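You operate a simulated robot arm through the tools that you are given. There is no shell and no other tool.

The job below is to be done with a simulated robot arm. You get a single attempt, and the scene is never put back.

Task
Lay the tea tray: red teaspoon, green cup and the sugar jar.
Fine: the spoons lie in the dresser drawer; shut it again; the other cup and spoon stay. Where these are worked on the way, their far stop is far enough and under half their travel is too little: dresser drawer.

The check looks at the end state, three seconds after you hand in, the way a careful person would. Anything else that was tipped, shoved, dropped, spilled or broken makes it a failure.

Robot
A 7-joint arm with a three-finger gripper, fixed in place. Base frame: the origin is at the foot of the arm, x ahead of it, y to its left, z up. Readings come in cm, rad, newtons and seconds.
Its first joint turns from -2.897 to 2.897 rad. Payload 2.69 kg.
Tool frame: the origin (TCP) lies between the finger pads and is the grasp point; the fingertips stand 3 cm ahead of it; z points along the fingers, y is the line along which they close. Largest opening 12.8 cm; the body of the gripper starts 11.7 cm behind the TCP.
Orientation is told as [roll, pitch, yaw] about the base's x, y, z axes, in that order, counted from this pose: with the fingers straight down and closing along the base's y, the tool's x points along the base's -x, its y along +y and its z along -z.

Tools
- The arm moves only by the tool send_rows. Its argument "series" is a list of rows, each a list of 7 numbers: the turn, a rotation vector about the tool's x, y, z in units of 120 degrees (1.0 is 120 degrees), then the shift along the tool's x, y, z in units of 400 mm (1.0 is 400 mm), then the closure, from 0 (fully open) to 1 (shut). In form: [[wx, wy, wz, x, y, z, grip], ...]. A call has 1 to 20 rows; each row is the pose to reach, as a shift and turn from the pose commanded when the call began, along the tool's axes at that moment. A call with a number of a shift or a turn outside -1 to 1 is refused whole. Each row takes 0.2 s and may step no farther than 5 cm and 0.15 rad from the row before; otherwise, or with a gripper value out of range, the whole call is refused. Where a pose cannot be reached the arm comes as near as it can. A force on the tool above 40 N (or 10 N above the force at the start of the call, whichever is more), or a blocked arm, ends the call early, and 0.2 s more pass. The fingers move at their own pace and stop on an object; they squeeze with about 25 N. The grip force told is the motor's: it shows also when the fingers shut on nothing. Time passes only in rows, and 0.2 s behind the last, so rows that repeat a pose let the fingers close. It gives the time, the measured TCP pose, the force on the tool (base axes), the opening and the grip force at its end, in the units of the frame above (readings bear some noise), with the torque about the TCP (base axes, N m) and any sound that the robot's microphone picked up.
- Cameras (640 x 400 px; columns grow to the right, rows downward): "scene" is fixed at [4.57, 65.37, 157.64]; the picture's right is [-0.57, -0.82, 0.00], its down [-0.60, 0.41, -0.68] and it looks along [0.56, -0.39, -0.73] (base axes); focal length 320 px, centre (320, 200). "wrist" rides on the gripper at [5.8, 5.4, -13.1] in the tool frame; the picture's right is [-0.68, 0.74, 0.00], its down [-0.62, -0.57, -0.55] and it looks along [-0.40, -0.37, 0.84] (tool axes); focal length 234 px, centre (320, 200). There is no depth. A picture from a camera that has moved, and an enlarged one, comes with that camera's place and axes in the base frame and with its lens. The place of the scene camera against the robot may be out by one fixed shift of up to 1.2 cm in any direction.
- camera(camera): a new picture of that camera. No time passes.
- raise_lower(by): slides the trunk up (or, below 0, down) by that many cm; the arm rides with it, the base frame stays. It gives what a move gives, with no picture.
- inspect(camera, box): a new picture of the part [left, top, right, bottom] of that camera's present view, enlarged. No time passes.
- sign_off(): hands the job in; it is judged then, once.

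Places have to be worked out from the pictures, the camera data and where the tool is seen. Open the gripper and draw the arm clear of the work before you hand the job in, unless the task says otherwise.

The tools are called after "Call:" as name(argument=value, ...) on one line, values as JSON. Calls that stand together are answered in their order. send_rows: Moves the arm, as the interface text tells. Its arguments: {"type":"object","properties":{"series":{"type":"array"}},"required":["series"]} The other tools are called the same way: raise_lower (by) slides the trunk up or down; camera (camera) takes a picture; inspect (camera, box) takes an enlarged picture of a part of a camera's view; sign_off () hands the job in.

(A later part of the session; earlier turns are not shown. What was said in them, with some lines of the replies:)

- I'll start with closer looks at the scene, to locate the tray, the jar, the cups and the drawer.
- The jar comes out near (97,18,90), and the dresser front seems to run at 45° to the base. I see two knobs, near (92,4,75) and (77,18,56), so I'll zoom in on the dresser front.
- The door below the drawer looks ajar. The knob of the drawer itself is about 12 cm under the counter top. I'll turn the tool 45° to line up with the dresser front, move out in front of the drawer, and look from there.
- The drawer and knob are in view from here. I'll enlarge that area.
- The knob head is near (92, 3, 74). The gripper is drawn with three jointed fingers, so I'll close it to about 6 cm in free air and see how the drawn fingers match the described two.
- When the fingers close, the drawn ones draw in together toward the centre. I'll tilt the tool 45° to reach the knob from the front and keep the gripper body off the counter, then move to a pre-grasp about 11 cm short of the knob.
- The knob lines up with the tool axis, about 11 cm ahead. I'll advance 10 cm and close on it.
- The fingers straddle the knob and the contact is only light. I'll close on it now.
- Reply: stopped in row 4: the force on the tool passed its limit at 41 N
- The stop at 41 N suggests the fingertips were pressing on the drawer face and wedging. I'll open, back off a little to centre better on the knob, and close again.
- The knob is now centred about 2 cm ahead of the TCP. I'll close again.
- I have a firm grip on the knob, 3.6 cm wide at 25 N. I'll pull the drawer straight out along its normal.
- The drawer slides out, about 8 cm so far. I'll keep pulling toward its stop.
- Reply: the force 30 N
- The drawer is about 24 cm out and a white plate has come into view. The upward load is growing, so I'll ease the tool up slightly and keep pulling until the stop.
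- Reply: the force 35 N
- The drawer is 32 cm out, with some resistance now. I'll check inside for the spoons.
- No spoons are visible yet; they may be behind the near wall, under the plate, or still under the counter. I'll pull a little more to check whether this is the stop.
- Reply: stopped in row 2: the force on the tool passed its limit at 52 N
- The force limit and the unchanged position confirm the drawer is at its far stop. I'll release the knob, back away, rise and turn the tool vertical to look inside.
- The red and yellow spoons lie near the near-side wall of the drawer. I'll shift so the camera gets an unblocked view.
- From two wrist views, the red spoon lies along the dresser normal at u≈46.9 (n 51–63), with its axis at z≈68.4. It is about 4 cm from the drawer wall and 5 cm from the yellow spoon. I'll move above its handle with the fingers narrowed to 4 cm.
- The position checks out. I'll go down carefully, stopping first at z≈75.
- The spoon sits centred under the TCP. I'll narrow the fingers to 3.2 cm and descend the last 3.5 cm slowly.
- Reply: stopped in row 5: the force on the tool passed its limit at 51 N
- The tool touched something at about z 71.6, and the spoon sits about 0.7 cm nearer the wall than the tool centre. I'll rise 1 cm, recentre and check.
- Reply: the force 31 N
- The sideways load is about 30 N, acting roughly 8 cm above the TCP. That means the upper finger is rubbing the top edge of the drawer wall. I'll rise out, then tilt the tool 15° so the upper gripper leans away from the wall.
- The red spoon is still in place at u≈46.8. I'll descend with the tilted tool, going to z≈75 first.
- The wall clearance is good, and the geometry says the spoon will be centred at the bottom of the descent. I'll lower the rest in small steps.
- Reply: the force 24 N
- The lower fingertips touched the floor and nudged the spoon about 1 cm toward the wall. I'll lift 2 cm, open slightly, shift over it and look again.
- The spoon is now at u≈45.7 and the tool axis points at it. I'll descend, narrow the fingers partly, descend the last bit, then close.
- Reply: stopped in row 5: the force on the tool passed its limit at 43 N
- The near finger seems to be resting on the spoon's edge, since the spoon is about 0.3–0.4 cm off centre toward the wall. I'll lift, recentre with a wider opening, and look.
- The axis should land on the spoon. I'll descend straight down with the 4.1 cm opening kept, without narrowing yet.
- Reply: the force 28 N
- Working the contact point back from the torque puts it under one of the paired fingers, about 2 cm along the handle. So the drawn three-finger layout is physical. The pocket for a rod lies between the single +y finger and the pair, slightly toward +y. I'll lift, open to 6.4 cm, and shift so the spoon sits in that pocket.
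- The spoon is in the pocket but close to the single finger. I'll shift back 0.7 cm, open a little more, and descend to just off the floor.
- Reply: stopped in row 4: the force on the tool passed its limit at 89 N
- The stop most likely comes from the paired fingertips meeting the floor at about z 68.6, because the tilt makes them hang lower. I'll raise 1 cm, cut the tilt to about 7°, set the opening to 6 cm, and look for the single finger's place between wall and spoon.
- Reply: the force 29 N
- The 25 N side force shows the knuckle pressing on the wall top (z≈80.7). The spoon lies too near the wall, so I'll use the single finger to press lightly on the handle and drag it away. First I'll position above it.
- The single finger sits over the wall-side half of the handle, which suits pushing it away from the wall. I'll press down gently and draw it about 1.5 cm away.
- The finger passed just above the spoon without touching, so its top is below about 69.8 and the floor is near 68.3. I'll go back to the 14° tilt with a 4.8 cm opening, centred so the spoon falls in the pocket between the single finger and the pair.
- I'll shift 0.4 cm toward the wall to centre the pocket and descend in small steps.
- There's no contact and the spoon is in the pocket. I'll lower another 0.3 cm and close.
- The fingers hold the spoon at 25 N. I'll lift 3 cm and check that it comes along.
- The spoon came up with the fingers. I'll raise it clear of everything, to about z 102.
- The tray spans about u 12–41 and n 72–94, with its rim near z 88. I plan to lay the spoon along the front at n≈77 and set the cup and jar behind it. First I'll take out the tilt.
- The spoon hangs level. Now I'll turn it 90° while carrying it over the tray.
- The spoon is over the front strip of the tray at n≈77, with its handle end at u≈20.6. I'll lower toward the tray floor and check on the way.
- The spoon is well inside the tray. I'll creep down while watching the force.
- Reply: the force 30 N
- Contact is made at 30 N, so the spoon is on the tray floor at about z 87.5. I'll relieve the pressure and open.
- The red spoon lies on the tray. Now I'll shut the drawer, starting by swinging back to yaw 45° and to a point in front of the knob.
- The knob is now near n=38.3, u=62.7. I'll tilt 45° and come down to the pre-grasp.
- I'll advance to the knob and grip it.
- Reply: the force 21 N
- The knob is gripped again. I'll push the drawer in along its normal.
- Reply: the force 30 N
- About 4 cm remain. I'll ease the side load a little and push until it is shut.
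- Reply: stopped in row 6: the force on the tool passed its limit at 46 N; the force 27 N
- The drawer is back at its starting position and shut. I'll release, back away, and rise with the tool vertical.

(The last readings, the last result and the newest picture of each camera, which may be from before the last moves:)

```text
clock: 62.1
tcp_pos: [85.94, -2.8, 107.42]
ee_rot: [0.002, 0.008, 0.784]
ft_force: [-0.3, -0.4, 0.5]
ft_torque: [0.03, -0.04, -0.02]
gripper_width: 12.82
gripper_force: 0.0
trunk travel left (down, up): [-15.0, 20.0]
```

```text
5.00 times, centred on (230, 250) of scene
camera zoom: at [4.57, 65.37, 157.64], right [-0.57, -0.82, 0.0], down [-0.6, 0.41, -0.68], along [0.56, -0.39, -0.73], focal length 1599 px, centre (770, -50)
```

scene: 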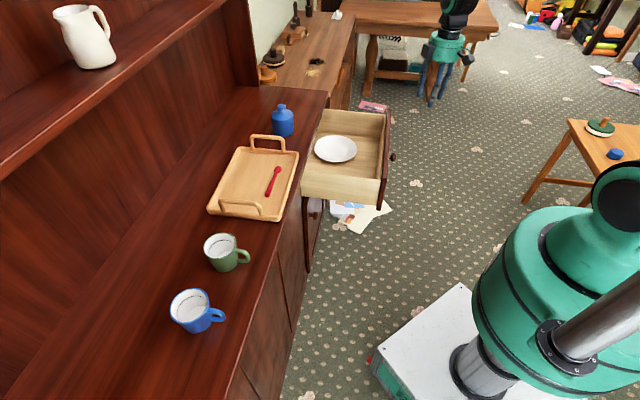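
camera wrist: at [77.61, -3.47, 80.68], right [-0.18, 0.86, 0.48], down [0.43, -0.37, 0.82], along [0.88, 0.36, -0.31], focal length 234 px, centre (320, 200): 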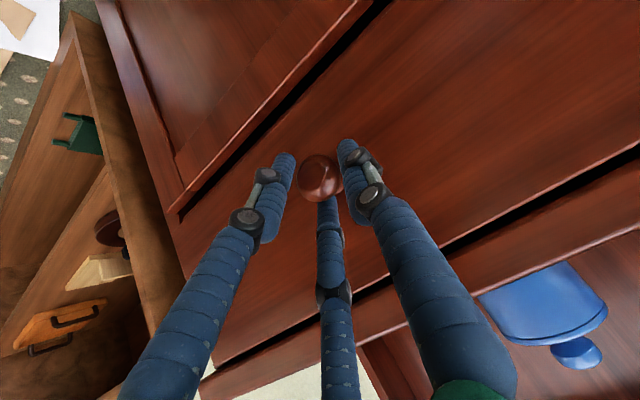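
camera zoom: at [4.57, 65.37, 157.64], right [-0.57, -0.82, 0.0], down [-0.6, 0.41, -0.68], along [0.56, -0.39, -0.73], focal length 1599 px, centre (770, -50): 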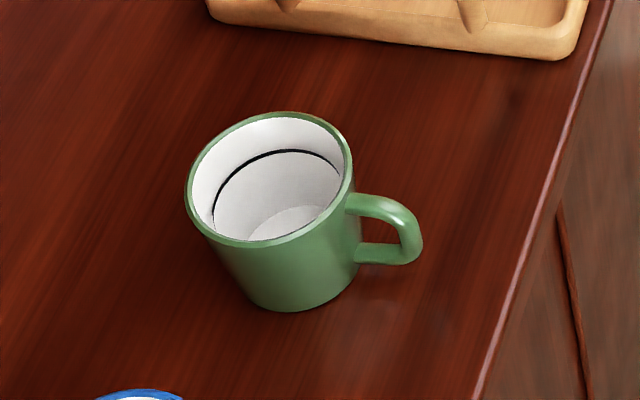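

The drawer is shut and the knob is free. Next is the green cup: centre near (55.7, 60), rim z≈93, about 8 cm wide, handle pointing to the front. I'll go above it with yaw −45°, which puts the handle between the paired fingers.

Call:
send_rows(series=[[0, 0, 0.0469, -0.036, 0.1026, 0, 0], [0, 0, 0.094, -0.0725, 0.205, 0, 0], [0, 0, 0.141, -0.109, 0.308, 0, 0], [0, 0, 0.1875, -0.145, 0.4105, 0, 0], [0, 0, 0.234, -0.181, 0.513, 0, 0], [0, 0, 0.281, -0.2175, 0.616, 0, 0], [0, 0, 0.328, -0.254, 0.718, 0, 0], [0, 0, 0.375, -0.29, 0.821, 0, 0]])

Call:
send_rows(series=[[0, 0, 0.0469, 0.047, 0.098, 0, 0], [0, 0, 0.094, 0.094, 0.196, 0, 0], [0, 0, 0.141, 0.141, 0.294, 0, 0], [0, 0, 0.1875, 0.1875, 0.3925, 0, 0], [0, 0, 0.234, 0.234, 0.49, 0, 0], [0, 0, 0.281, 0.281, 0.589, 0, 0], [0, 0, 0.328, 0.328, 0.687, 0, 0], [0, 0, 0.375, 0.375, 0.785, 0, 0], [0, 0, 0.375, 0.375, 0.785, 0, 0]])

Call:
camera(camera="wrist")

Call:
camera(camera="scene")

```text
clock: 64.0
tcp_pos: [71.14, 28.56, 107.54]
ee_rot: [-0.001, 0.004, -0.003]
ft_force: [1.4, -1.3, 0.6]
ft_torque: [0.03, 0.05, 0.0]
gripper_width: 12.8
gripper_force: 0.0
trunk travel left (down, up): [-15.0, 20.0]
```

```text
clock: 66.0
tcp_pos: [56.02, 60.24, 107.53]
ee_rot: [0.0, 0.003, -0.789]
ft_force: [0.0, 0.4, -0.3]
ft_torque: [-0.06, -0.03, 0.03]
gripper_width: 12.79
gripper_force: 0.1
trunk travel left (down, up): [-15.0, 20.0]
```

```text
taken
camera wrist: at [55.71, 68.21, 120.66], right [1.0, 0.04, 0.0], down [0.03, -0.83, 0.55], along [0.02, -0.55, -0.84], focal length 234 px, centre (320, 200)
```

wrist: 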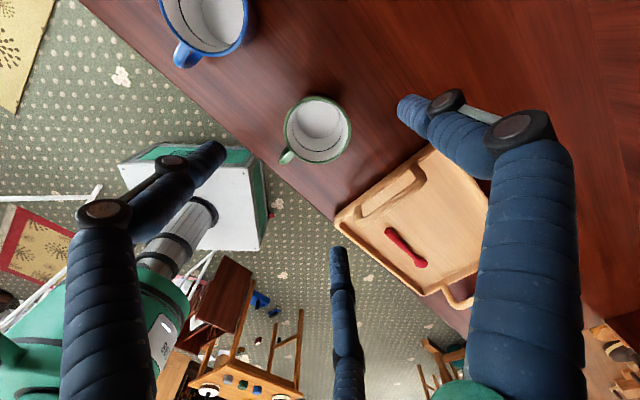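

```text
taken
```

scene: 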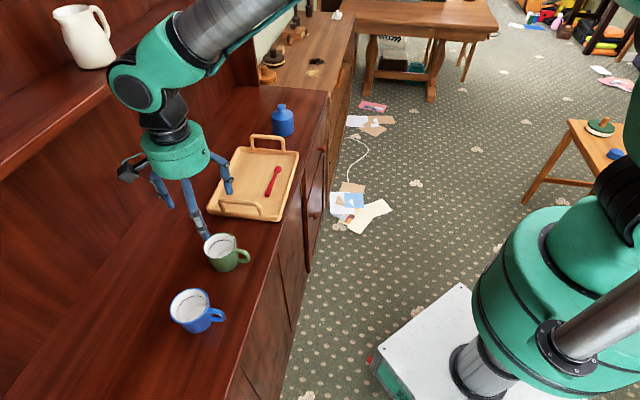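

The cup centre is confirmed at (55.8, 60.0) with its handle straight toward the front. I'll descend around it in stages.

Call:
send_rows(series=[[0, 0, 0, 0, -0.005, 0.1, 0], [0, 0, 0, 0, -0.007, 0.2, 0], [0, 0, 0, 0, -0.007, 0.26, 0], [0, 0, 0, 0, -0.007, 0.26, 0]])

Call:
camera(camera="wrist")

Call:
inspect(camera="scene", box=[120, 120, 280, 320])

```text
clock: 67.0
tcp_pos: [55.94, 60.02, 97.18]
ee_rot: [-0.001, 0.001, -0.786]
ft_force: [0.5, 0.4, -0.4]
ft_torque: [-0.01, 0.01, -0.01]
gripper_width: 12.8
gripper_force: 0.0
trunk travel left (down, up): [-15.0, 20.0]
```

```text
taken
camera wrist: at [55.59, 67.98, 110.21], right [1.0, 0.04, 0.0], down [0.04, -0.84, 0.55], along [0.02, -0.55, -0.84], focal length 234 px, centre (320, 200)
```

wrist: 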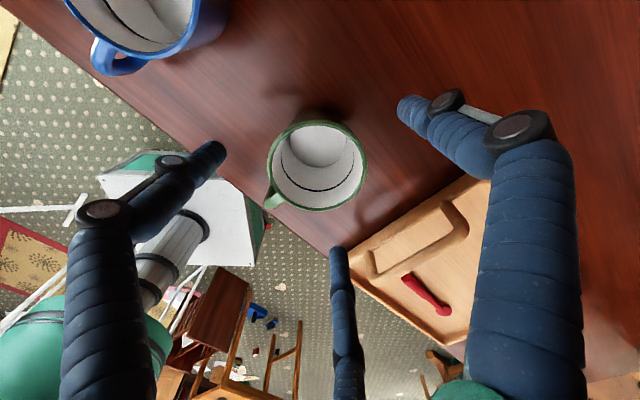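

```text
2.00 times, centred on (200, 220) of scene
camera zoom: at [4.57, 65.37, 157.64], right [-0.57, -0.82, 0.0], down [-0.6, 0.41, -0.68], along [0.56, -0.39, -0.73], focal length 640 px, centre (560, 160)
```

zoom: 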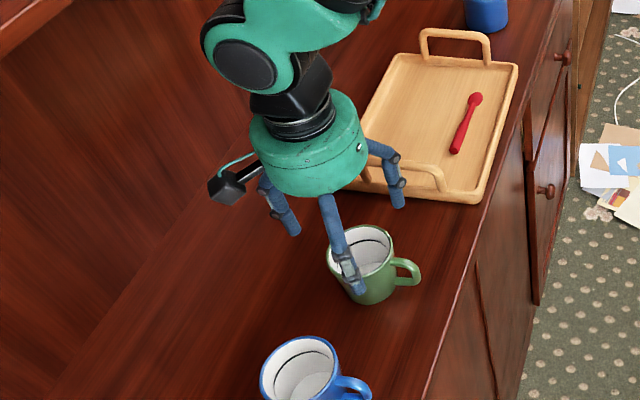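

The cup is centred among the three open fingers. I'll lower to z≈91 and close gently.

Call:
send_rows(series=[[0, 0, 0, 0, 0, 0.06, 0], [0, 0, 0, 0, 0, 0.11, 0], [0, 0, 0, 0, 0, 0.15, 0], [0, 0, 0, 0, 0, 0.15, 0.15], [0, 0, 0, 0, 0, 0.15, 0.25]])

Call:
camera(camera="wrist")

Call:
inspect(camera="scene", box=[160, 180, 280, 300])

```text
clock: 68.2
tcp_pos: [55.73, 59.98, 91.2]
ee_rot: [-0.003, 0.002, -0.789]
ft_force: [0.1, 0.5, -0.3]
ft_torque: [0.03, 0.0, -0.01]
gripper_width: 9.61
gripper_force: 0.0
trunk travel left (down, up): [-15.0, 20.0]
```

```text
taken
camera wrist: at [55.56, 67.93, 104.2], right [1.0, 0.04, 0.0], down [0.04, -0.84, 0.55], along [0.02, -0.55, -0.84], focal length 234 px, centre (320, 200)
```

wrist: 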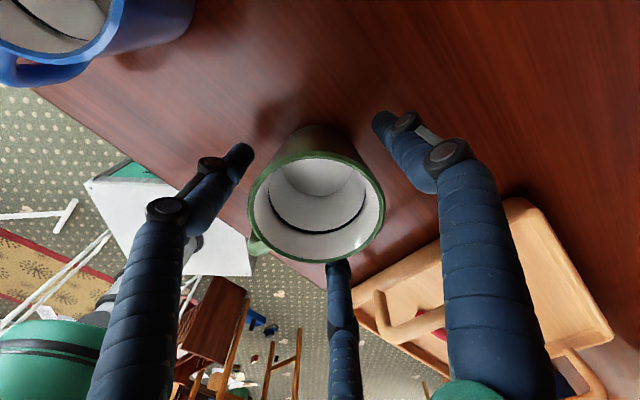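

```text
3.33 times, centred on (220, 240) of scene
camera zoom: at [4.57, 65.37, 157.64], right [-0.57, -0.82, 0.0], down [-0.6, 0.41, -0.68], along [0.56, -0.39, -0.73], focal length 1066 px, centre (653, 67)
```

zoom: 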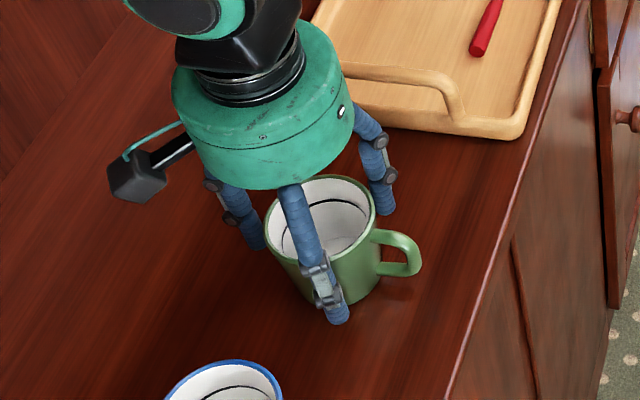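

The cup is enclosed. I'll close slowly and watch the opening and force.

Call:
send_rows(series=[[0, 0, 0, 0, 0, 0, 0.29], [0, 0, 0, 0, 0, 0, 0.32], [0, 0, 0, 0, 0, 0, 0.35], [0, 0, 0, 0, 0, 0, 0.38], [0, 0, 0, 0, 0, 0, 0.41], [0, 0, 0, 0, 0, 0, 0.44], [0, 0, 0, 0, 0, 0, 0.47], [0, 0, 0, 0, 0, 0, 0.5]])

Call:
camera(camera="wrist")

Call:
inspect(camera="scene", box=[160, 180, 280, 300])

```text
clock: 70.0
tcp_pos: [55.66, 59.96, 91.17]
ee_rot: [-0.001, 0.003, -0.787]
ft_force: [0.2, -0.5, 1.2]
ft_torque: [-0.01, 0.02, 0.03]
gripper_width: 7.38
gripper_force: 6.9
trunk travel left (down, up): [-15.0, 20.0]
```

```text
taken
camera wrist: at [55.55, 67.93, 104.21], right [1.0, 0.04, 0.0], down [0.04, -0.84, 0.55], along [0.02, -0.55, -0.84], focal length 234 px, centre (320, 200)
```

wrist: 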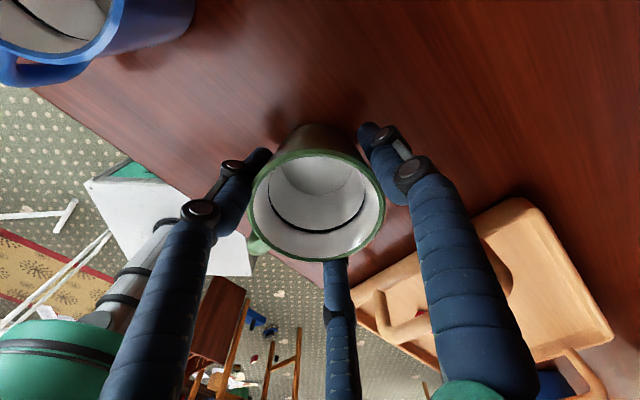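

```text
3.33 times, centred on (220, 240) of scene
camera zoom: at [4.57, 65.37, 157.64], right [-0.57, -0.82, 0.0], down [-0.6, 0.41, -0.68], along [0.56, -0.39, -0.73], focal length 1066 px, centre (653, 67)
```

zoom: 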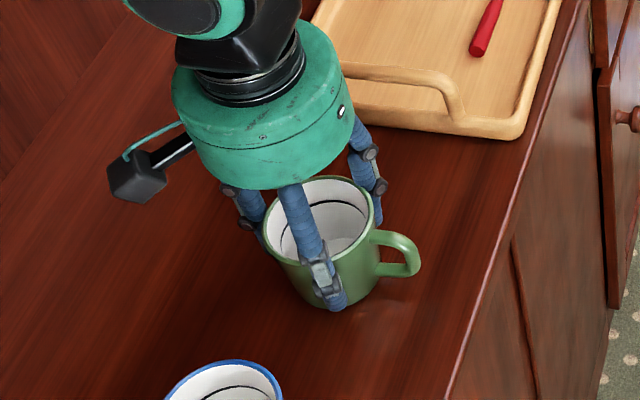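

The fingers have met the cup at 7.4 cm. I'll take the full grip and lift 2 cm.

Call:
send_rows(series=[[0, 0, 0, 0, 0, 0, 0.6], [0, 0, 0, 0, 0, 0, 1], [0, 0, 0, 0, 0, 0, 1], [0, 0, 0, 0, 0, -0.02, 1], [0, 0, 0, 0, 0, -0.05, 1], [0, 0, 0, 0, 0, -0.05, 1]])

Call:
inspect(camera="scene", box=[160, 180, 280, 300])

Call:
camera(camera="wrist")

```text
clock: 71.3
tcp_pos: [55.67, 59.82, 92.94]
ee_rot: [-0.003, 0.001, -0.787]
ft_force: [-0.9, 0.6, -1.5]
ft_torque: [0.03, -0.01, 0.02]
gripper_width: 7.29
gripper_force: 25.0
trunk travel left (down, up): [-15.0, 20.0]
```

```text
3.33 times, centred on (220, 240) of scene
camera zoom: at [4.57, 65.37, 157.64], right [-0.57, -0.82, 0.0], down [-0.6, 0.41, -0.68], along [0.56, -0.39, -0.73], focal length 1066 px, centre (653, 67)
```

zoom: 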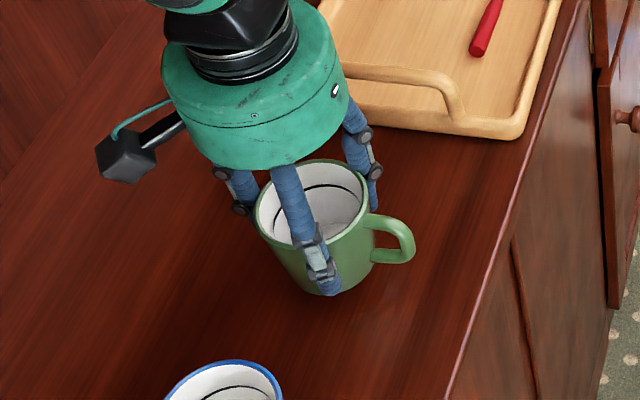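

```text
taken
camera wrist: at [55.56, 67.89, 106.17], right [1.0, 0.04, 0.0], down [0.04, -0.83, 0.55], along [0.02, -0.55, -0.84], focal length 234 px, centre (320, 200)
```

wrist: 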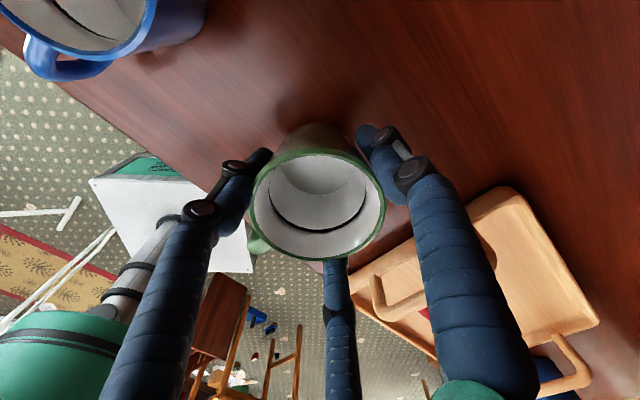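

The cup is lifted upright. I'll raise it above the tray handle and carry it to u≈20, n≈86.

Call:
send_rows(series=[[0, 0, 0, 0, 0, -0.1, 1], [0, 0, 0, 0, 0, -0.2, 1], [0, 0, 0, 0, 0, -0.3, 1], [0, 0, 0, -0.08, 0.015, -0.3, 1], [0, 0, 0, -0.18, 0.035, -0.3, 1], [0, 0, 0, -0.28, 0.053, -0.3, 1], [0, 0, 0, -0.38, 0.072, -0.3, 1], [0, 0, 0, -0.48, 0.09, -0.3, 1], [0, 0, 0, -0.5725, 0.1075, -0.3, 1], [0, 0, 0, -0.5725, 0.1075, -0.3, 1]])

Call:
camera(camera="wrist")

Call:
camera(camera="scene")

```text
clock: 73.5
tcp_pos: [75.09, 46.91, 105.01]
ee_rot: [-0.001, 0.001, -0.788]
ft_force: [0.4, 0.2, -2.1]
ft_torque: [0.06, 0.07, 0.03]
gripper_width: 7.32
gripper_force: 24.6
trunk travel left (down, up): [-15.0, 20.0]
```

```text
taken
camera wrist: at [74.88, 54.76, 118.11], right [1.0, 0.04, 0.0], down [0.04, -0.84, 0.55], along [0.02, -0.55, -0.84], focal length 234 px, centre (320, 200)
```

wrist: 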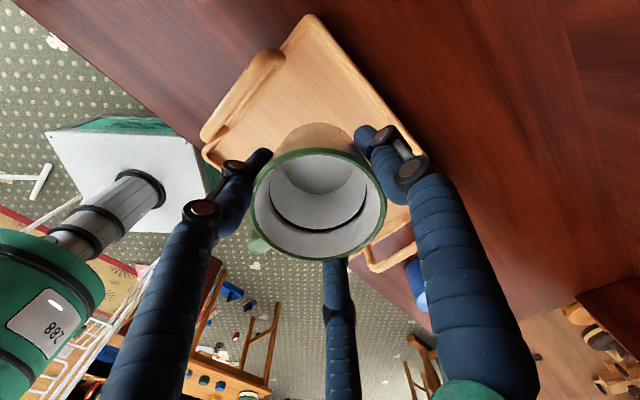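

```text
taken
```

scene: 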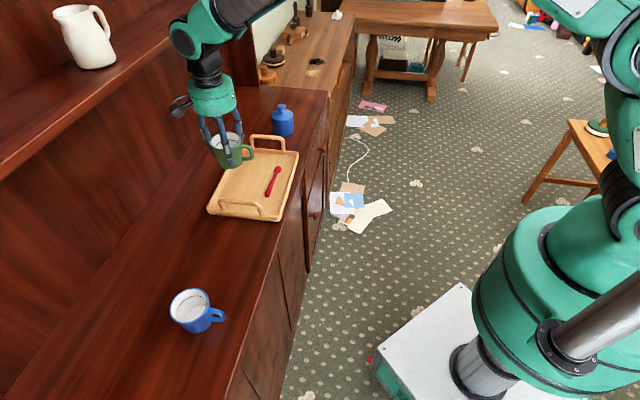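

I'm over the tray at u≈19.9, n≈86.3. I'll nudge to u≈19.3, n≈85.3 for finger clearance at the rim and arch, and lower to just above the floor.

Call:
send_rows(series=[[0, 0, 0, 0.015, -0.025, 0.05, 1], [0, 0, 0, 0.015, -0.025, 0.14, 1], [0, 0, 0, 0.015, -0.025, 0.22, 1], [0, 0, 0, 0.015, -0.025, 0.28, 1], [0, 0, 0, 0.015, -0.025, 0.28, 1]])

Call:
camera(camera="wrist")

Call:
inspect(camera="scene", box=[190, 100, 310, 230])

```text
clock: 74.8
tcp_pos: [73.83, 46.71, 93.93]
ee_rot: [-0.002, 0.001, -0.789]
ft_force: [0.9, 0.2, -2.6]
ft_torque: [-0.02, -0.01, 0.01]
gripper_width: 7.34
gripper_force: 25.3
trunk travel left (down, up): [-15.0, 20.0]
```

```text
taken
camera wrist: at [73.65, 54.57, 106.95], right [1.0, 0.04, 0.0], down [0.04, -0.84, 0.55], along [0.02, -0.55, -0.84], focal length 234 px, centre (320, 200)
```

wrist: 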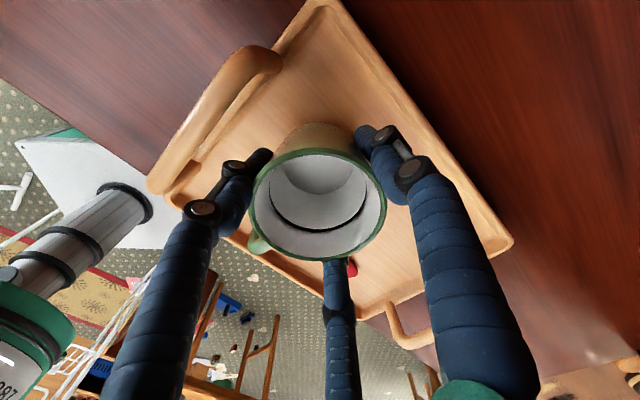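

```text
3.08 times, centred on (250, 165) of scene
camera zoom: at [4.57, 65.37, 157.64], right [-0.57, -0.82, 0.0], down [-0.6, 0.41, -0.68], along [0.56, -0.39, -0.73], focal length 984 px, centre (535, 308)
```

zoom: 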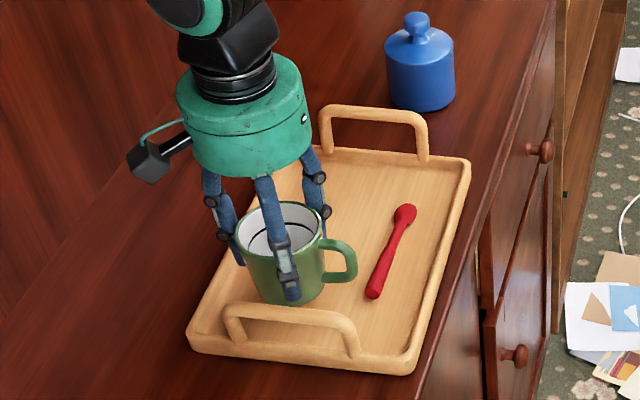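

The cup is clear of the spoon and the arch. I'll creep down to contact.

Call:
send_rows(series=[[0, 0, 0, 0, 0, 0.02, 1], [0, 0, 0, 0, 0, 0.033, 1], [0, 0, 0, 0, 0, 0.04, 1], [0, 0, 0, 0, 0, 0.044, 1]])

```text
clock: 75.8
tcp_pos: [74.0, 46.48, 92.09]
ee_rot: [-0.002, 0.002, -0.788]
ft_force: [-0.5, -0.6, -0.9]
ft_torque: [-0.01, -0.01, -0.01]
gripper_width: 7.3
gripper_force: 25.1
trunk travel left (down, up): [-15.0, 20.0]
```

Call:
send_rows(series=[[0, 0, 0, 0, 0, 0.005, 1], [0, 0, 0, 0, 0, 0.009, 1]])

Call:
inspect(camera="scene", box=[200, 120, 300, 220])

```text
clock: 76.3
tcp_pos: [73.95, 46.56, 91.96]
ee_rot: [0.003, 0.004, -0.787]
ft_force: [-1.4, -0.9, 14.7]
ft_torque: [0.1, 0.16, -0.12]
gripper_width: 7.35
gripper_force: 24.8
trunk travel left (down, up): [-15.0, 20.0]
```

```text
4.00 times, centred on (250, 170) of scene
camera zoom: at [4.57, 65.37, 157.64], right [-0.57, -0.82, 0.0], down [-0.6, 0.41, -0.68], along [0.56, -0.39, -0.73], focal length 1279 px, centre (600, 320)
```

zoom: 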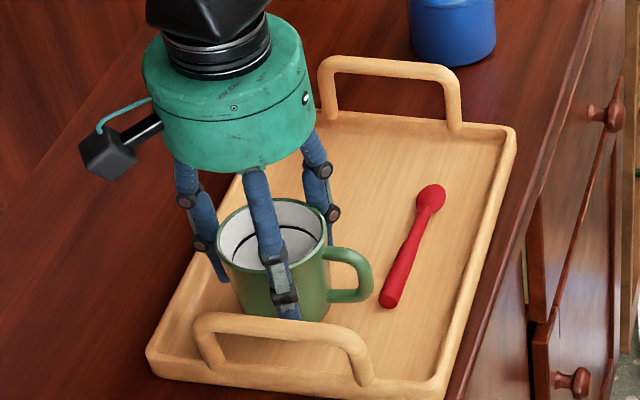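

The cup stands on the tray floor with 15 N contact. I'll open gradually and rise straight up.

Call:
send_rows(series=[[0, 0, 0, 0, 0, -0.003, 0.42], [0, 0, 0, 0, 0, -0.003, 0.36], [0, 0, 0, 0, 0, -0.003, 0.31], [0, 0, 0, 0, 0, -0.003, 0.31], [0, 0, 0, 0, 0, -0.03, 0.31], [0, 0, 0, 0, 0, -0.08, 0.31], [0, 0, 0, 0, 0, -0.16, 0.31], [0, 0, 0, 0, 0, -0.26, 0.31], [0, 0, 0, 0, 0, -0.36, 0.2]])

Call:
camera(camera="scene")

Call:
camera(camera="wrist")

Call:
inspect(camera="scene", box=[190, 100, 310, 230])

```text
clock: 78.3
tcp_pos: [73.8, 46.5, 106.04]
ee_rot: [-0.004, 0.001, -0.787]
ft_force: [1.0, -0.2, -0.6]
ft_torque: [0.01, 0.01, 0.01]
gripper_width: 10.26
gripper_force: 0.1
trunk travel left (down, up): [-15.0, 20.0]
```

```text
taken
```

scene: 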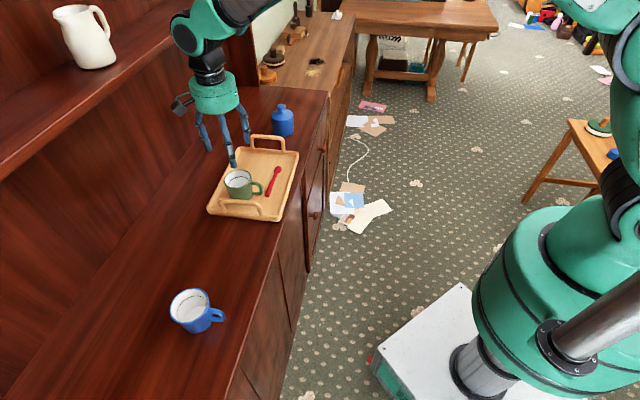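

```text
taken
camera wrist: at [73.65, 54.46, 119.19], right [1.0, 0.04, 0.0], down [0.04, -0.83, 0.55], along [0.02, -0.55, -0.84], focal length 234 px, centre (320, 200)
```

wrist: 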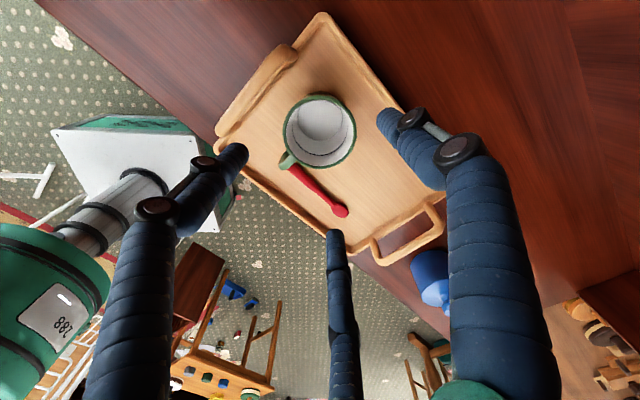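

```text
3.08 times, centred on (250, 165) of scene
camera zoom: at [4.57, 65.37, 157.64], right [-0.57, -0.82, 0.0], down [-0.6, 0.41, -0.68], along [0.56, -0.39, -0.73], focal length 984 px, centre (535, 308)
```

zoom: 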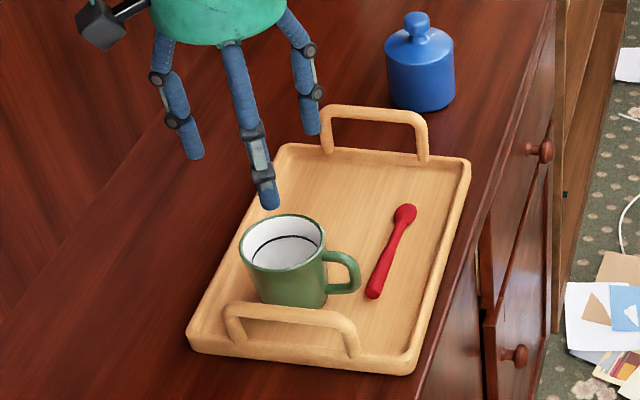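

The cup stands on the tray. Next is the jar, near (97.7, 18.3), which is at the edge of reach; I'll move above it and see whether the arm gets there upright.

Call:
send_rows(series=[[0, 0, 0, -0.115, -0.01, -0.02, 0], [0, 0, 0, -0.23, -0.019, -0.05, 0], [0, 0, 0, -0.345, -0.0285, -0.05, 0], [0, 0, 0, -0.46, -0.038, -0.05, 0], [0, 0, 0, -0.575, -0.0475, -0.05, 0], [0, 0, 0, -0.69, -0.057, -0.05, 0], [0, 0, 0, -0.805, -0.0665, -0.05, 0], [0, 0, 0, -0.92, -0.076, -0.05, 0], [0, 0, 0, -0.92, -0.076, -0.05, 0]])

Call:
camera(camera="wrist")

Call:
camera(camera="scene")

```text
clock: 80.3
tcp_pos: [97.92, 18.15, 108.12]
ee_rot: [-0.002, 0.003, -0.787]
ft_force: [1.1, -0.1, -0.6]
ft_torque: [0.04, 0.03, 0.01]
gripper_width: 12.81
gripper_force: 0.0
trunk travel left (down, up): [-15.0, 20.0]
```

```text
taken
camera wrist: at [97.64, 26.17, 121.27], right [1.0, 0.04, 0.0], down [0.04, -0.84, 0.55], along [0.02, -0.55, -0.84], focal length 234 px, centre (320, 200)
```

wrist: 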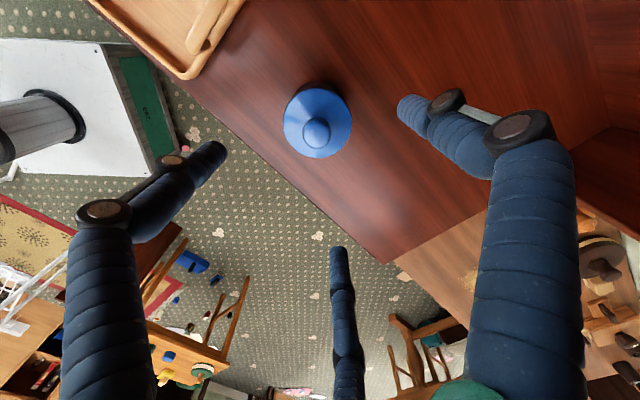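

```text
taken
```

scene: 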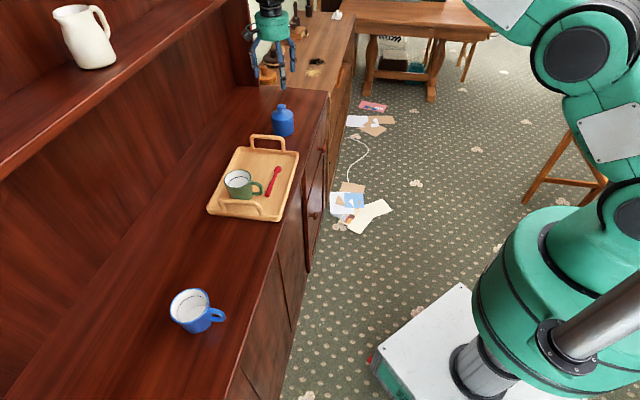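

The arm reaches it upright. The jar axis is at about (97.4, 18.4), so I'll correct slightly and descend in stages.

Call:
send_rows(series=[[0, 0, 0, 0.007, -0.003, 0.08, 0], [0, 0, 0, 0.013, -0.0045, 0.16, 0], [0, 0, 0, 0.013, -0.0045, 0.225, 0], [0, 0, 0, 0.013, -0.0045, 0.225, 0]])

Call:
camera(camera="wrist")

Call:
inspect(camera="scene", box=[230, 40, 340, 150])

```text
clock: 81.3
tcp_pos: [97.35, 18.54, 99.19]
ee_rot: [-0.003, 0.002, -0.786]
ft_force: [-0.6, 0.2, -0.7]
ft_torque: [0.0, 0.02, -0.02]
gripper_width: 12.81
gripper_force: 0.1
trunk travel left (down, up): [-15.0, 20.0]
```

```text
taken
camera wrist: at [97.08, 26.49, 112.19], right [1.0, 0.04, 0.0], down [0.04, -0.84, 0.55], along [0.02, -0.55, -0.84], focal length 234 px, centre (320, 200)
```

wrist: 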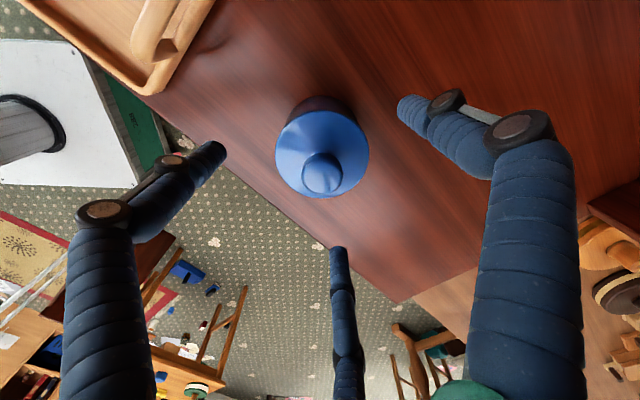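

```text
3.64 times, centred on (285, 95) of scene
camera zoom: at [4.57, 65.37, 157.64], right [-0.57, -0.82, 0.0], down [-0.6, 0.41, -0.68], along [0.56, -0.39, -0.73], focal length 1163 px, centre (447, 582)
```

zoom: 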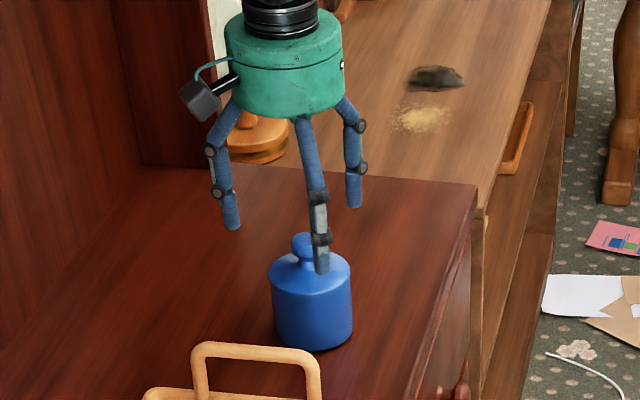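

The jar is centred. I'll descend around the body.

Call:
send_rows(series=[[0, 0, 0, 0, 0, 0.06, 0], [0, 0, 0, 0, 0, 0.12, 0], [0, 0, 0, 0, 0, 0.17, 0], [0, 0, 0, 0, 0, 0.195, 0], [0, 0, 0, 0, 0, 0.195, 0.15]])

Call:
camera(camera="wrist")

Call:
inspect(camera="scene", box=[230, 40, 340, 150])

```text
clock: 82.5
tcp_pos: [97.32, 18.38, 91.24]
ee_rot: [-0.001, 0.003, -0.789]
ft_force: [-0.2, 0.7, 0.3]
ft_torque: [-0.01, 0.0, -0.01]
gripper_width: 10.88
gripper_force: 0.1
trunk travel left (down, up): [-15.0, 20.0]
```

```text
taken
camera wrist: at [97.0, 26.46, 104.37], right [1.0, 0.04, 0.0], down [0.04, -0.84, 0.55], along [0.02, -0.55, -0.84], focal length 234 px, centre (320, 200)
```

wrist: 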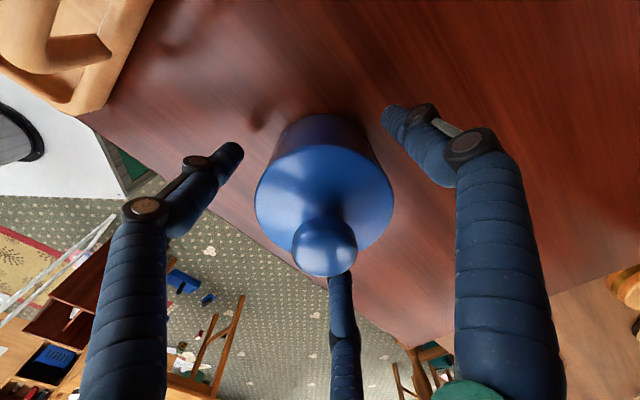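

```text
3.64 times, centred on (285, 95) of scene
camera zoom: at [4.57, 65.37, 157.64], right [-0.57, -0.82, 0.0], down [-0.6, 0.41, -0.68], along [0.56, -0.39, -0.73], focal length 1163 px, centre (447, 582)
```

zoom: 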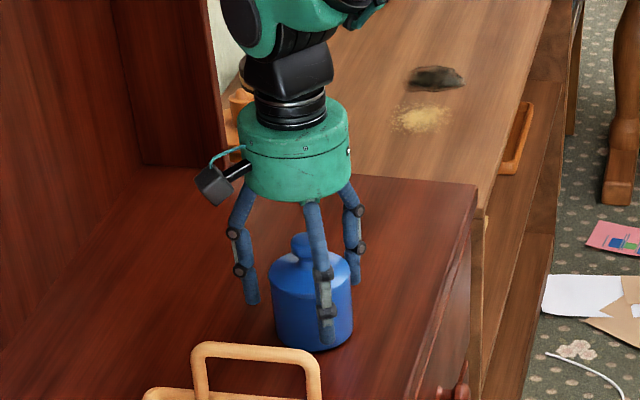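

The fingers surround the jar body. I'll close slowly.

Call:
send_rows(series=[[0, 0, 0, 0, 0, 0, 0.19], [0, 0, 0, 0, 0, 0, 0.22], [0, 0, 0, 0, 0, 0, 0.25], [0, 0, 0, 0, 0, 0, 0.28], [0, 0, 0, 0, 0, 0, 0.31], [0, 0, 0, 0, 0, 0, 0.34], [0, 0, 0, 0, 0, 0, 0.37], [0, 0, 0, 0, 0, 0, 0.4]])

Call:
inspect(camera="scene", box=[230, 40, 340, 150])

```text
clock: 84.3
tcp_pos: [97.22, 18.49, 91.25]
ee_rot: [-0.002, 0.003, -0.787]
ft_force: [0.3, 0.4, 0.0]
ft_torque: [0.0, 0.0, -0.02]
gripper_width: 7.79
gripper_force: 0.7
trunk travel left (down, up): [-15.0, 20.0]
```

```text
3.64 times, centred on (285, 95) of scene
camera zoom: at [4.57, 65.37, 157.64], right [-0.57, -0.82, 0.0], down [-0.6, 0.41, -0.68], along [0.56, -0.39, -0.73], focal length 1163 px, centre (447, 582)
```

zoom: 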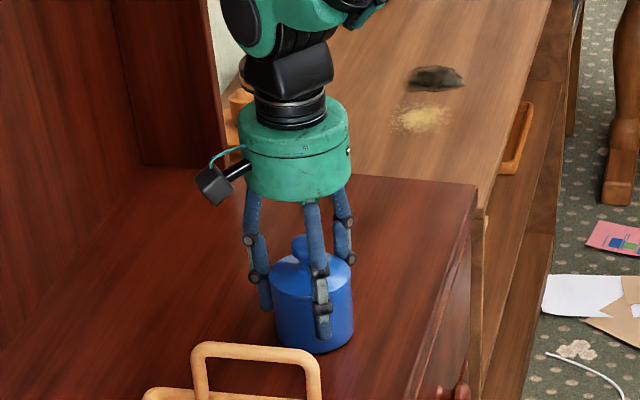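

Contact is just starting at 7.8 cm. I'll take the full grip and lift 2 cm.

Call:
send_rows(series=[[0, 0, 0, 0, 0, 0, 0.45], [0, 0, 0, 0, 0, 0, 0.55], [0, 0, 0, 0, 0, 0, 1], [0, 0, 0, 0, 0, 0, 1], [0, 0, 0, 0, 0, -0.02, 1], [0, 0, 0, 0, 0, -0.05, 1], [0, 0, 0, 0, 0, -0.05, 1]])

Call:
inspect(camera="scene", box=[230, 40, 340, 150])

Call:
camera(camera="wrist")

```text
clock: 86.0
tcp_pos: [97.26, 18.51, 93.25]
ee_rot: [-0.002, 0.001, -0.785]
ft_force: [0.6, -0.3, -3.3]
ft_torque: [-0.01, 0.0, 0.0]
gripper_width: 7.72
gripper_force: 25.0
trunk travel left (down, up): [-15.0, 20.0]
```

```text
3.64 times, centred on (285, 95) of scene
camera zoom: at [4.57, 65.37, 157.64], right [-0.57, -0.82, 0.0], down [-0.6, 0.41, -0.68], along [0.56, -0.39, -0.73], focal length 1163 px, centre (447, 582)
```

zoom: 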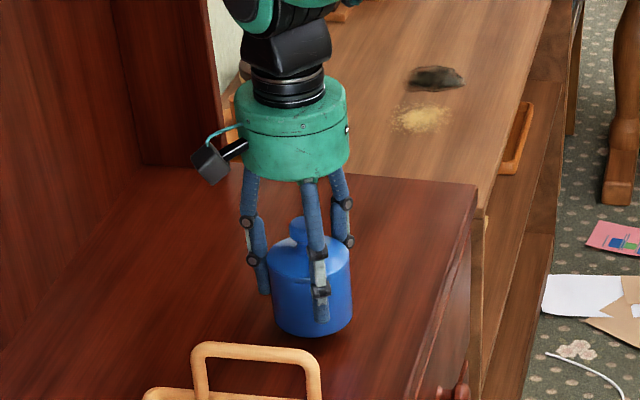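

```text
taken
camera wrist: at [97.04, 26.46, 106.37], right [1.0, 0.04, 0.0], down [0.04, -0.84, 0.55], along [0.02, -0.55, -0.84], focal length 234 px, centre (320, 200)
```

wrist: 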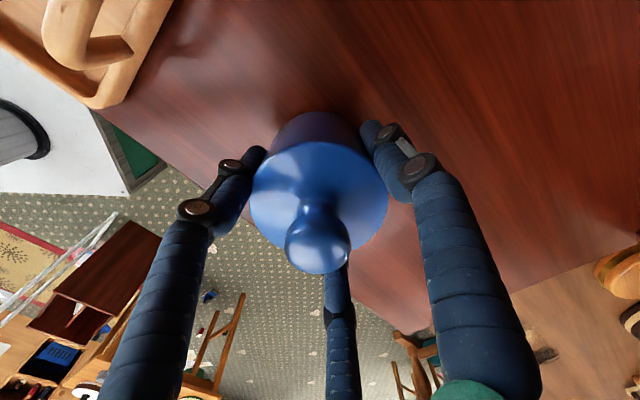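

The jar is lifted upright, lid on. I'll raise it above the tray handle and carry it to u≈32, n≈84.5.

Call:
send_rows(series=[[0, 0, 0, 0, 0, -0.1, 1], [0, 0, 0, 0, 0, -0.2, 1], [0, 0, 0, 0, 0, -0.3, 1], [0, 0, 0, 0.02, 0.003, -0.345, 1], [0, 0, 0, 0.1, 0.012, -0.345, 1], [0, 0, 0, 0.2, 0.023, -0.345, 1], [0, 0, 0, 0.3, 0.034, -0.345, 1], [0, 0, 0, 0.4, 0.045, -0.345, 1], [0, 0, 0, 0.5, 0.056, -0.345, 1], [0, 0, 0, 0.5925, 0.066, -0.345, 1], [0, 0, 0, 0.5925, 0.066, -0.345, 1]])

Call:
camera(camera="wrist")

Call:
camera(camera="scene")

```text
clock: 88.3
tcp_pos: [82.32, 37.19, 107.11]
ee_rot: [-0.001, 0.002, -0.788]
ft_force: [-1.3, 1.7, -3.8]
ft_torque: [-0.07, -0.02, 0.02]
gripper_width: 7.7
gripper_force: 24.9
trunk travel left (down, up): [-15.0, 20.0]
```

```text
taken
camera wrist: at [82.12, 45.14, 120.22], right [1.0, 0.04, 0.0], down [0.04, -0.83, 0.55], along [0.02, -0.55, -0.84], focal length 234 px, centre (320, 200)
```

wrist: 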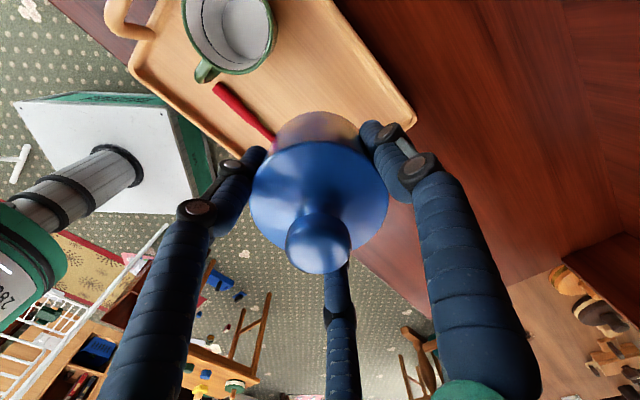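

```text
taken
```

scene: 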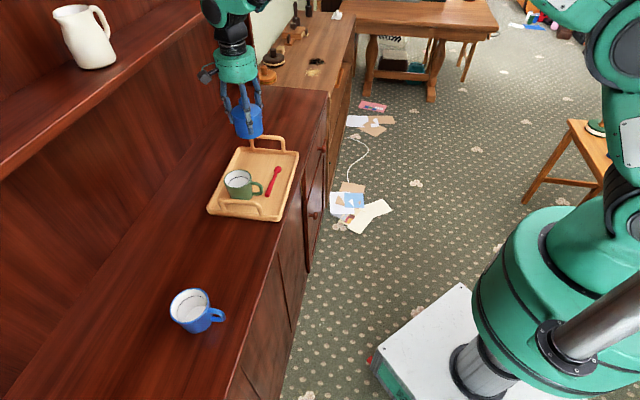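

It's positioned at u≈31.9, n≈84.5. I'll lower to just above the tray and check the clearances.

Call:
send_rows(series=[[0, 0, 0, 0, 0, 0.1, 1], [0, 0, 0, 0, 0, 0.2, 1], [0, 0, 0, 0, 0, 0.28, 1], [0, 0, 0, 0, 0, 0.335, 1], [0, 0, 0, 0, 0, 0.335, 1]])

Call:
camera(camera="wrist")

Call:
inspect(camera="scene", box=[190, 90, 320, 220])

```text
clock: 89.5
tcp_pos: [82.31, 37.26, 93.84]
ee_rot: [-0.004, 0.0, -0.787]
ft_force: [0.8, -0.3, -5.1]
ft_torque: [0.0, 0.01, 0.0]
gripper_width: 7.7
gripper_force: 25.3
trunk travel left (down, up): [-15.0, 20.0]
```

```text
taken
camera wrist: at [82.08, 45.1, 106.76], right [1.0, 0.04, 0.0], down [0.04, -0.84, 0.55], along [0.02, -0.55, -0.84], focal length 234 px, centre (320, 200)
```

wrist: 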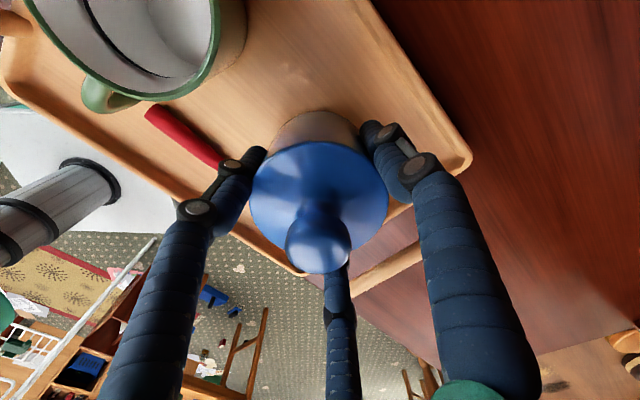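

```text
3.08 times, centred on (255, 155) of scene
camera zoom: at [4.57, 65.37, 157.64], right [-0.57, -0.82, 0.0], down [-0.6, 0.41, -0.68], along [0.56, -0.39, -0.73], focal length 984 px, centre (520, 338)
```

zoom: 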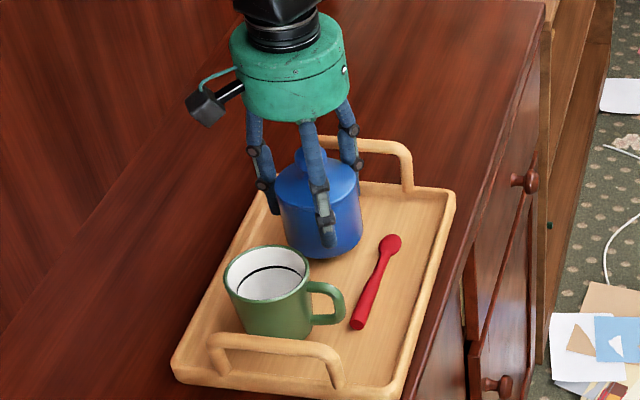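

Clearances are fine all round. I'll creep down to contact.

Call:
send_rows(series=[[0, 0, 0, 0, 0, 0.02, 1], [0, 0, 0, 0, 0, 0.033, 1], [0, 0, 0, 0, 0, 0.041, 1], [0, 0, 0, 0, 0, 0.045, 1]])

```text
clock: 90.5
tcp_pos: [82.38, 37.11, 92.29]
ee_rot: [0.001, 0.001, -0.788]
ft_force: [-5.5, -2.2, 19.9]
ft_torque: [-0.16, 0.13, 0.2]
gripper_width: 7.69
gripper_force: 25.1
trunk travel left (down, up): [-15.0, 20.0]
```

The jar is down with 20 N contact. I'll open gradually and rise straight up.

Call:
send_rows(series=[[0, 0, 0, 0, 0, -0.005, 0.4], [0, 0, 0, 0, 0, -0.005, 0.35], [0, 0, 0, 0, 0, -0.005, 0.29], [0, 0, 0, 0, 0, -0.005, 0.27], [0, 0, 0, 0, 0, -0.03, 0.27], [0, 0, 0, 0, 0, -0.08, 0.27], [0, 0, 0, 0, 0, -0.16, 0.27], [0, 0, 0, 0, 0, -0.26, 0.27], [0, 0, 0, 0, 0, -0.36, 0.27], [0, 0, 0, 0, 0, -0.45, 0.27]])

Call:
camera(camera="wrist")

Call:
inspect(camera="scene", box=[190, 90, 350, 230])

```text
clock: 92.8
tcp_pos: [82.47, 37.29, 109.83]
ee_rot: [-0.004, 0.0, -0.786]
ft_force: [0.0, 0.9, -0.5]
ft_torque: [0.02, 0.0, 0.01]
gripper_width: 9.35
gripper_force: 0.1
trunk travel left (down, up): [-15.0, 20.0]
```

```text
taken
camera wrist: at [82.24, 45.21, 122.94], right [1.0, 0.04, 0.0], down [0.04, -0.83, 0.55], along [0.02, -0.55, -0.84], focal length 234 px, centre (320, 200)
```

wrist: 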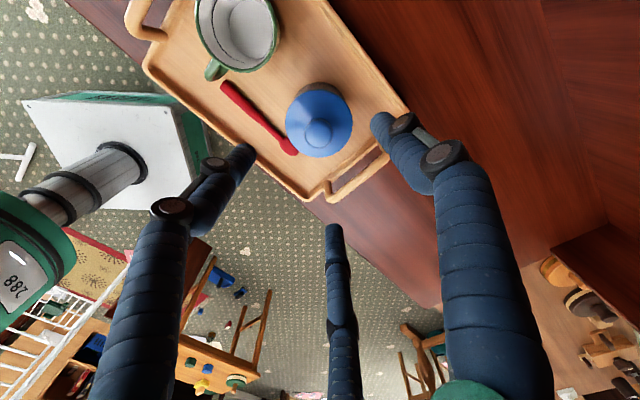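

```text
2.86 times, centred on (270, 160) of scene
camera zoom: at [4.57, 65.37, 157.64], right [-0.57, -0.82, 0.0], down [-0.6, 0.41, -0.68], along [0.56, -0.39, -0.73], focal length 914 px, centre (463, 314)
```

zoom: 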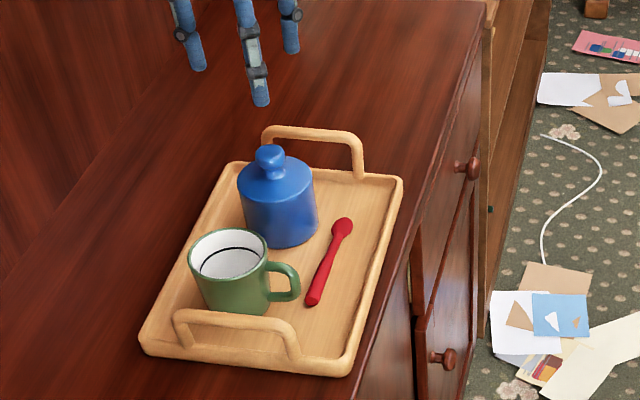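

All three things stand on the tray and the drawer knob is back at its original pixel. I'll draw the arm back and up, clear of the dresser, before the final check.

Call:
send_rows(series=[[0, 0, 0, 0, 0, -0.08, 0.27], [0, 0, 0, 0, -0.1, -0.12, 0.2], [0, 0, 0, 0, -0.2, -0.15, 0.1], [0, 0, 0, 0, -0.3, -0.15, 0], [0, 0, 0, 0, -0.4, -0.15, 0], [0, 0, 0, 0, -0.5, -0.15, 0], [0, 0, 0, 0, -0.6, -0.15, 0], [0, 0, 0, 0, -0.7, -0.15, 0], [0, 0, 0, 0, -0.8, -0.15, 0]])

Call:
camera(camera="scene")

Call:
inspect(camera="scene", box=[150, 90, 350, 350])

```text
clock: 94.8
tcp_pos: [59.76, 14.49, 116.16]
ee_rot: [-0.003, 0.002, -0.789]
ft_force: [0.2, 0.0, 0.0]
ft_torque: [-0.05, 0.01, -0.01]
gripper_width: 12.8
gripper_force: 0.0
trunk travel left (down, up): [-15.0, 20.0]
```

```text
taken
```

scene: 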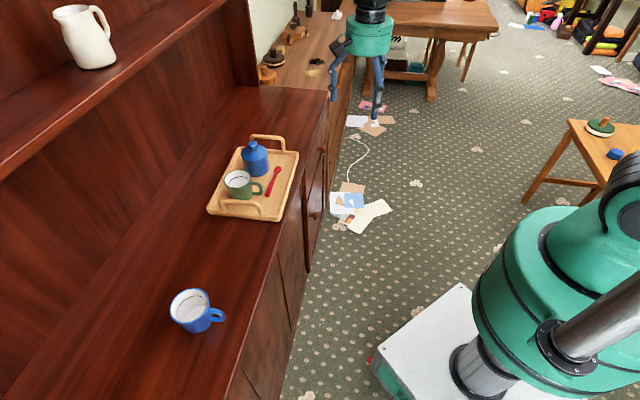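

```text
1.54 times, centred on (250, 220) of scene
camera zoom: at [4.57, 65.37, 157.64], right [-0.57, -0.82, 0.0], down [-0.6, 0.41, -0.68], along [0.56, -0.39, -0.73], focal length 492 px, centre (428, 169)
```

zoom: 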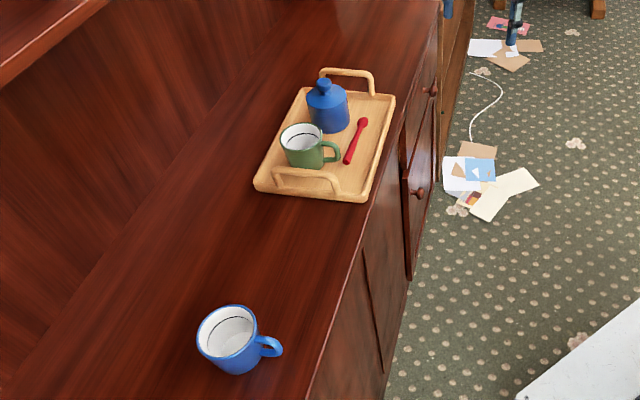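

The red spoon, green cup and jar are on the tray. The drawer is shut, the blue cup is untouched, and the arm is clear with the gripper open. I'm handing in.

Call:
sign_off()

```text
The job is handed in.
```

The tea tray is laid: the red teaspoon, the green cup and the sugar jar are all on it, with the cup and jar upright. I took the blue lidded jar to be the sugar jar, as it was the only jar in view.

- **Drawer:** I pulled it out to its far stop to reach the spoons and shut it again afterwards. In the last picture its knob is back where it started.
- **Left in place:** The blue cup was not touched. The yellow spoon stayed in the drawer; I last saw it in its place just before shutting the drawer.
- **Rough moments:** Getting hold of the red spoon took several tries. The gripper bumped the drawer floor and wall, once at about 89 N, and pushed the red spoon 1–2 cm across the drawer floor. The pictures show no damage.

I opened the gripper and drew the arm clear before handing in. No result from the check has come back.
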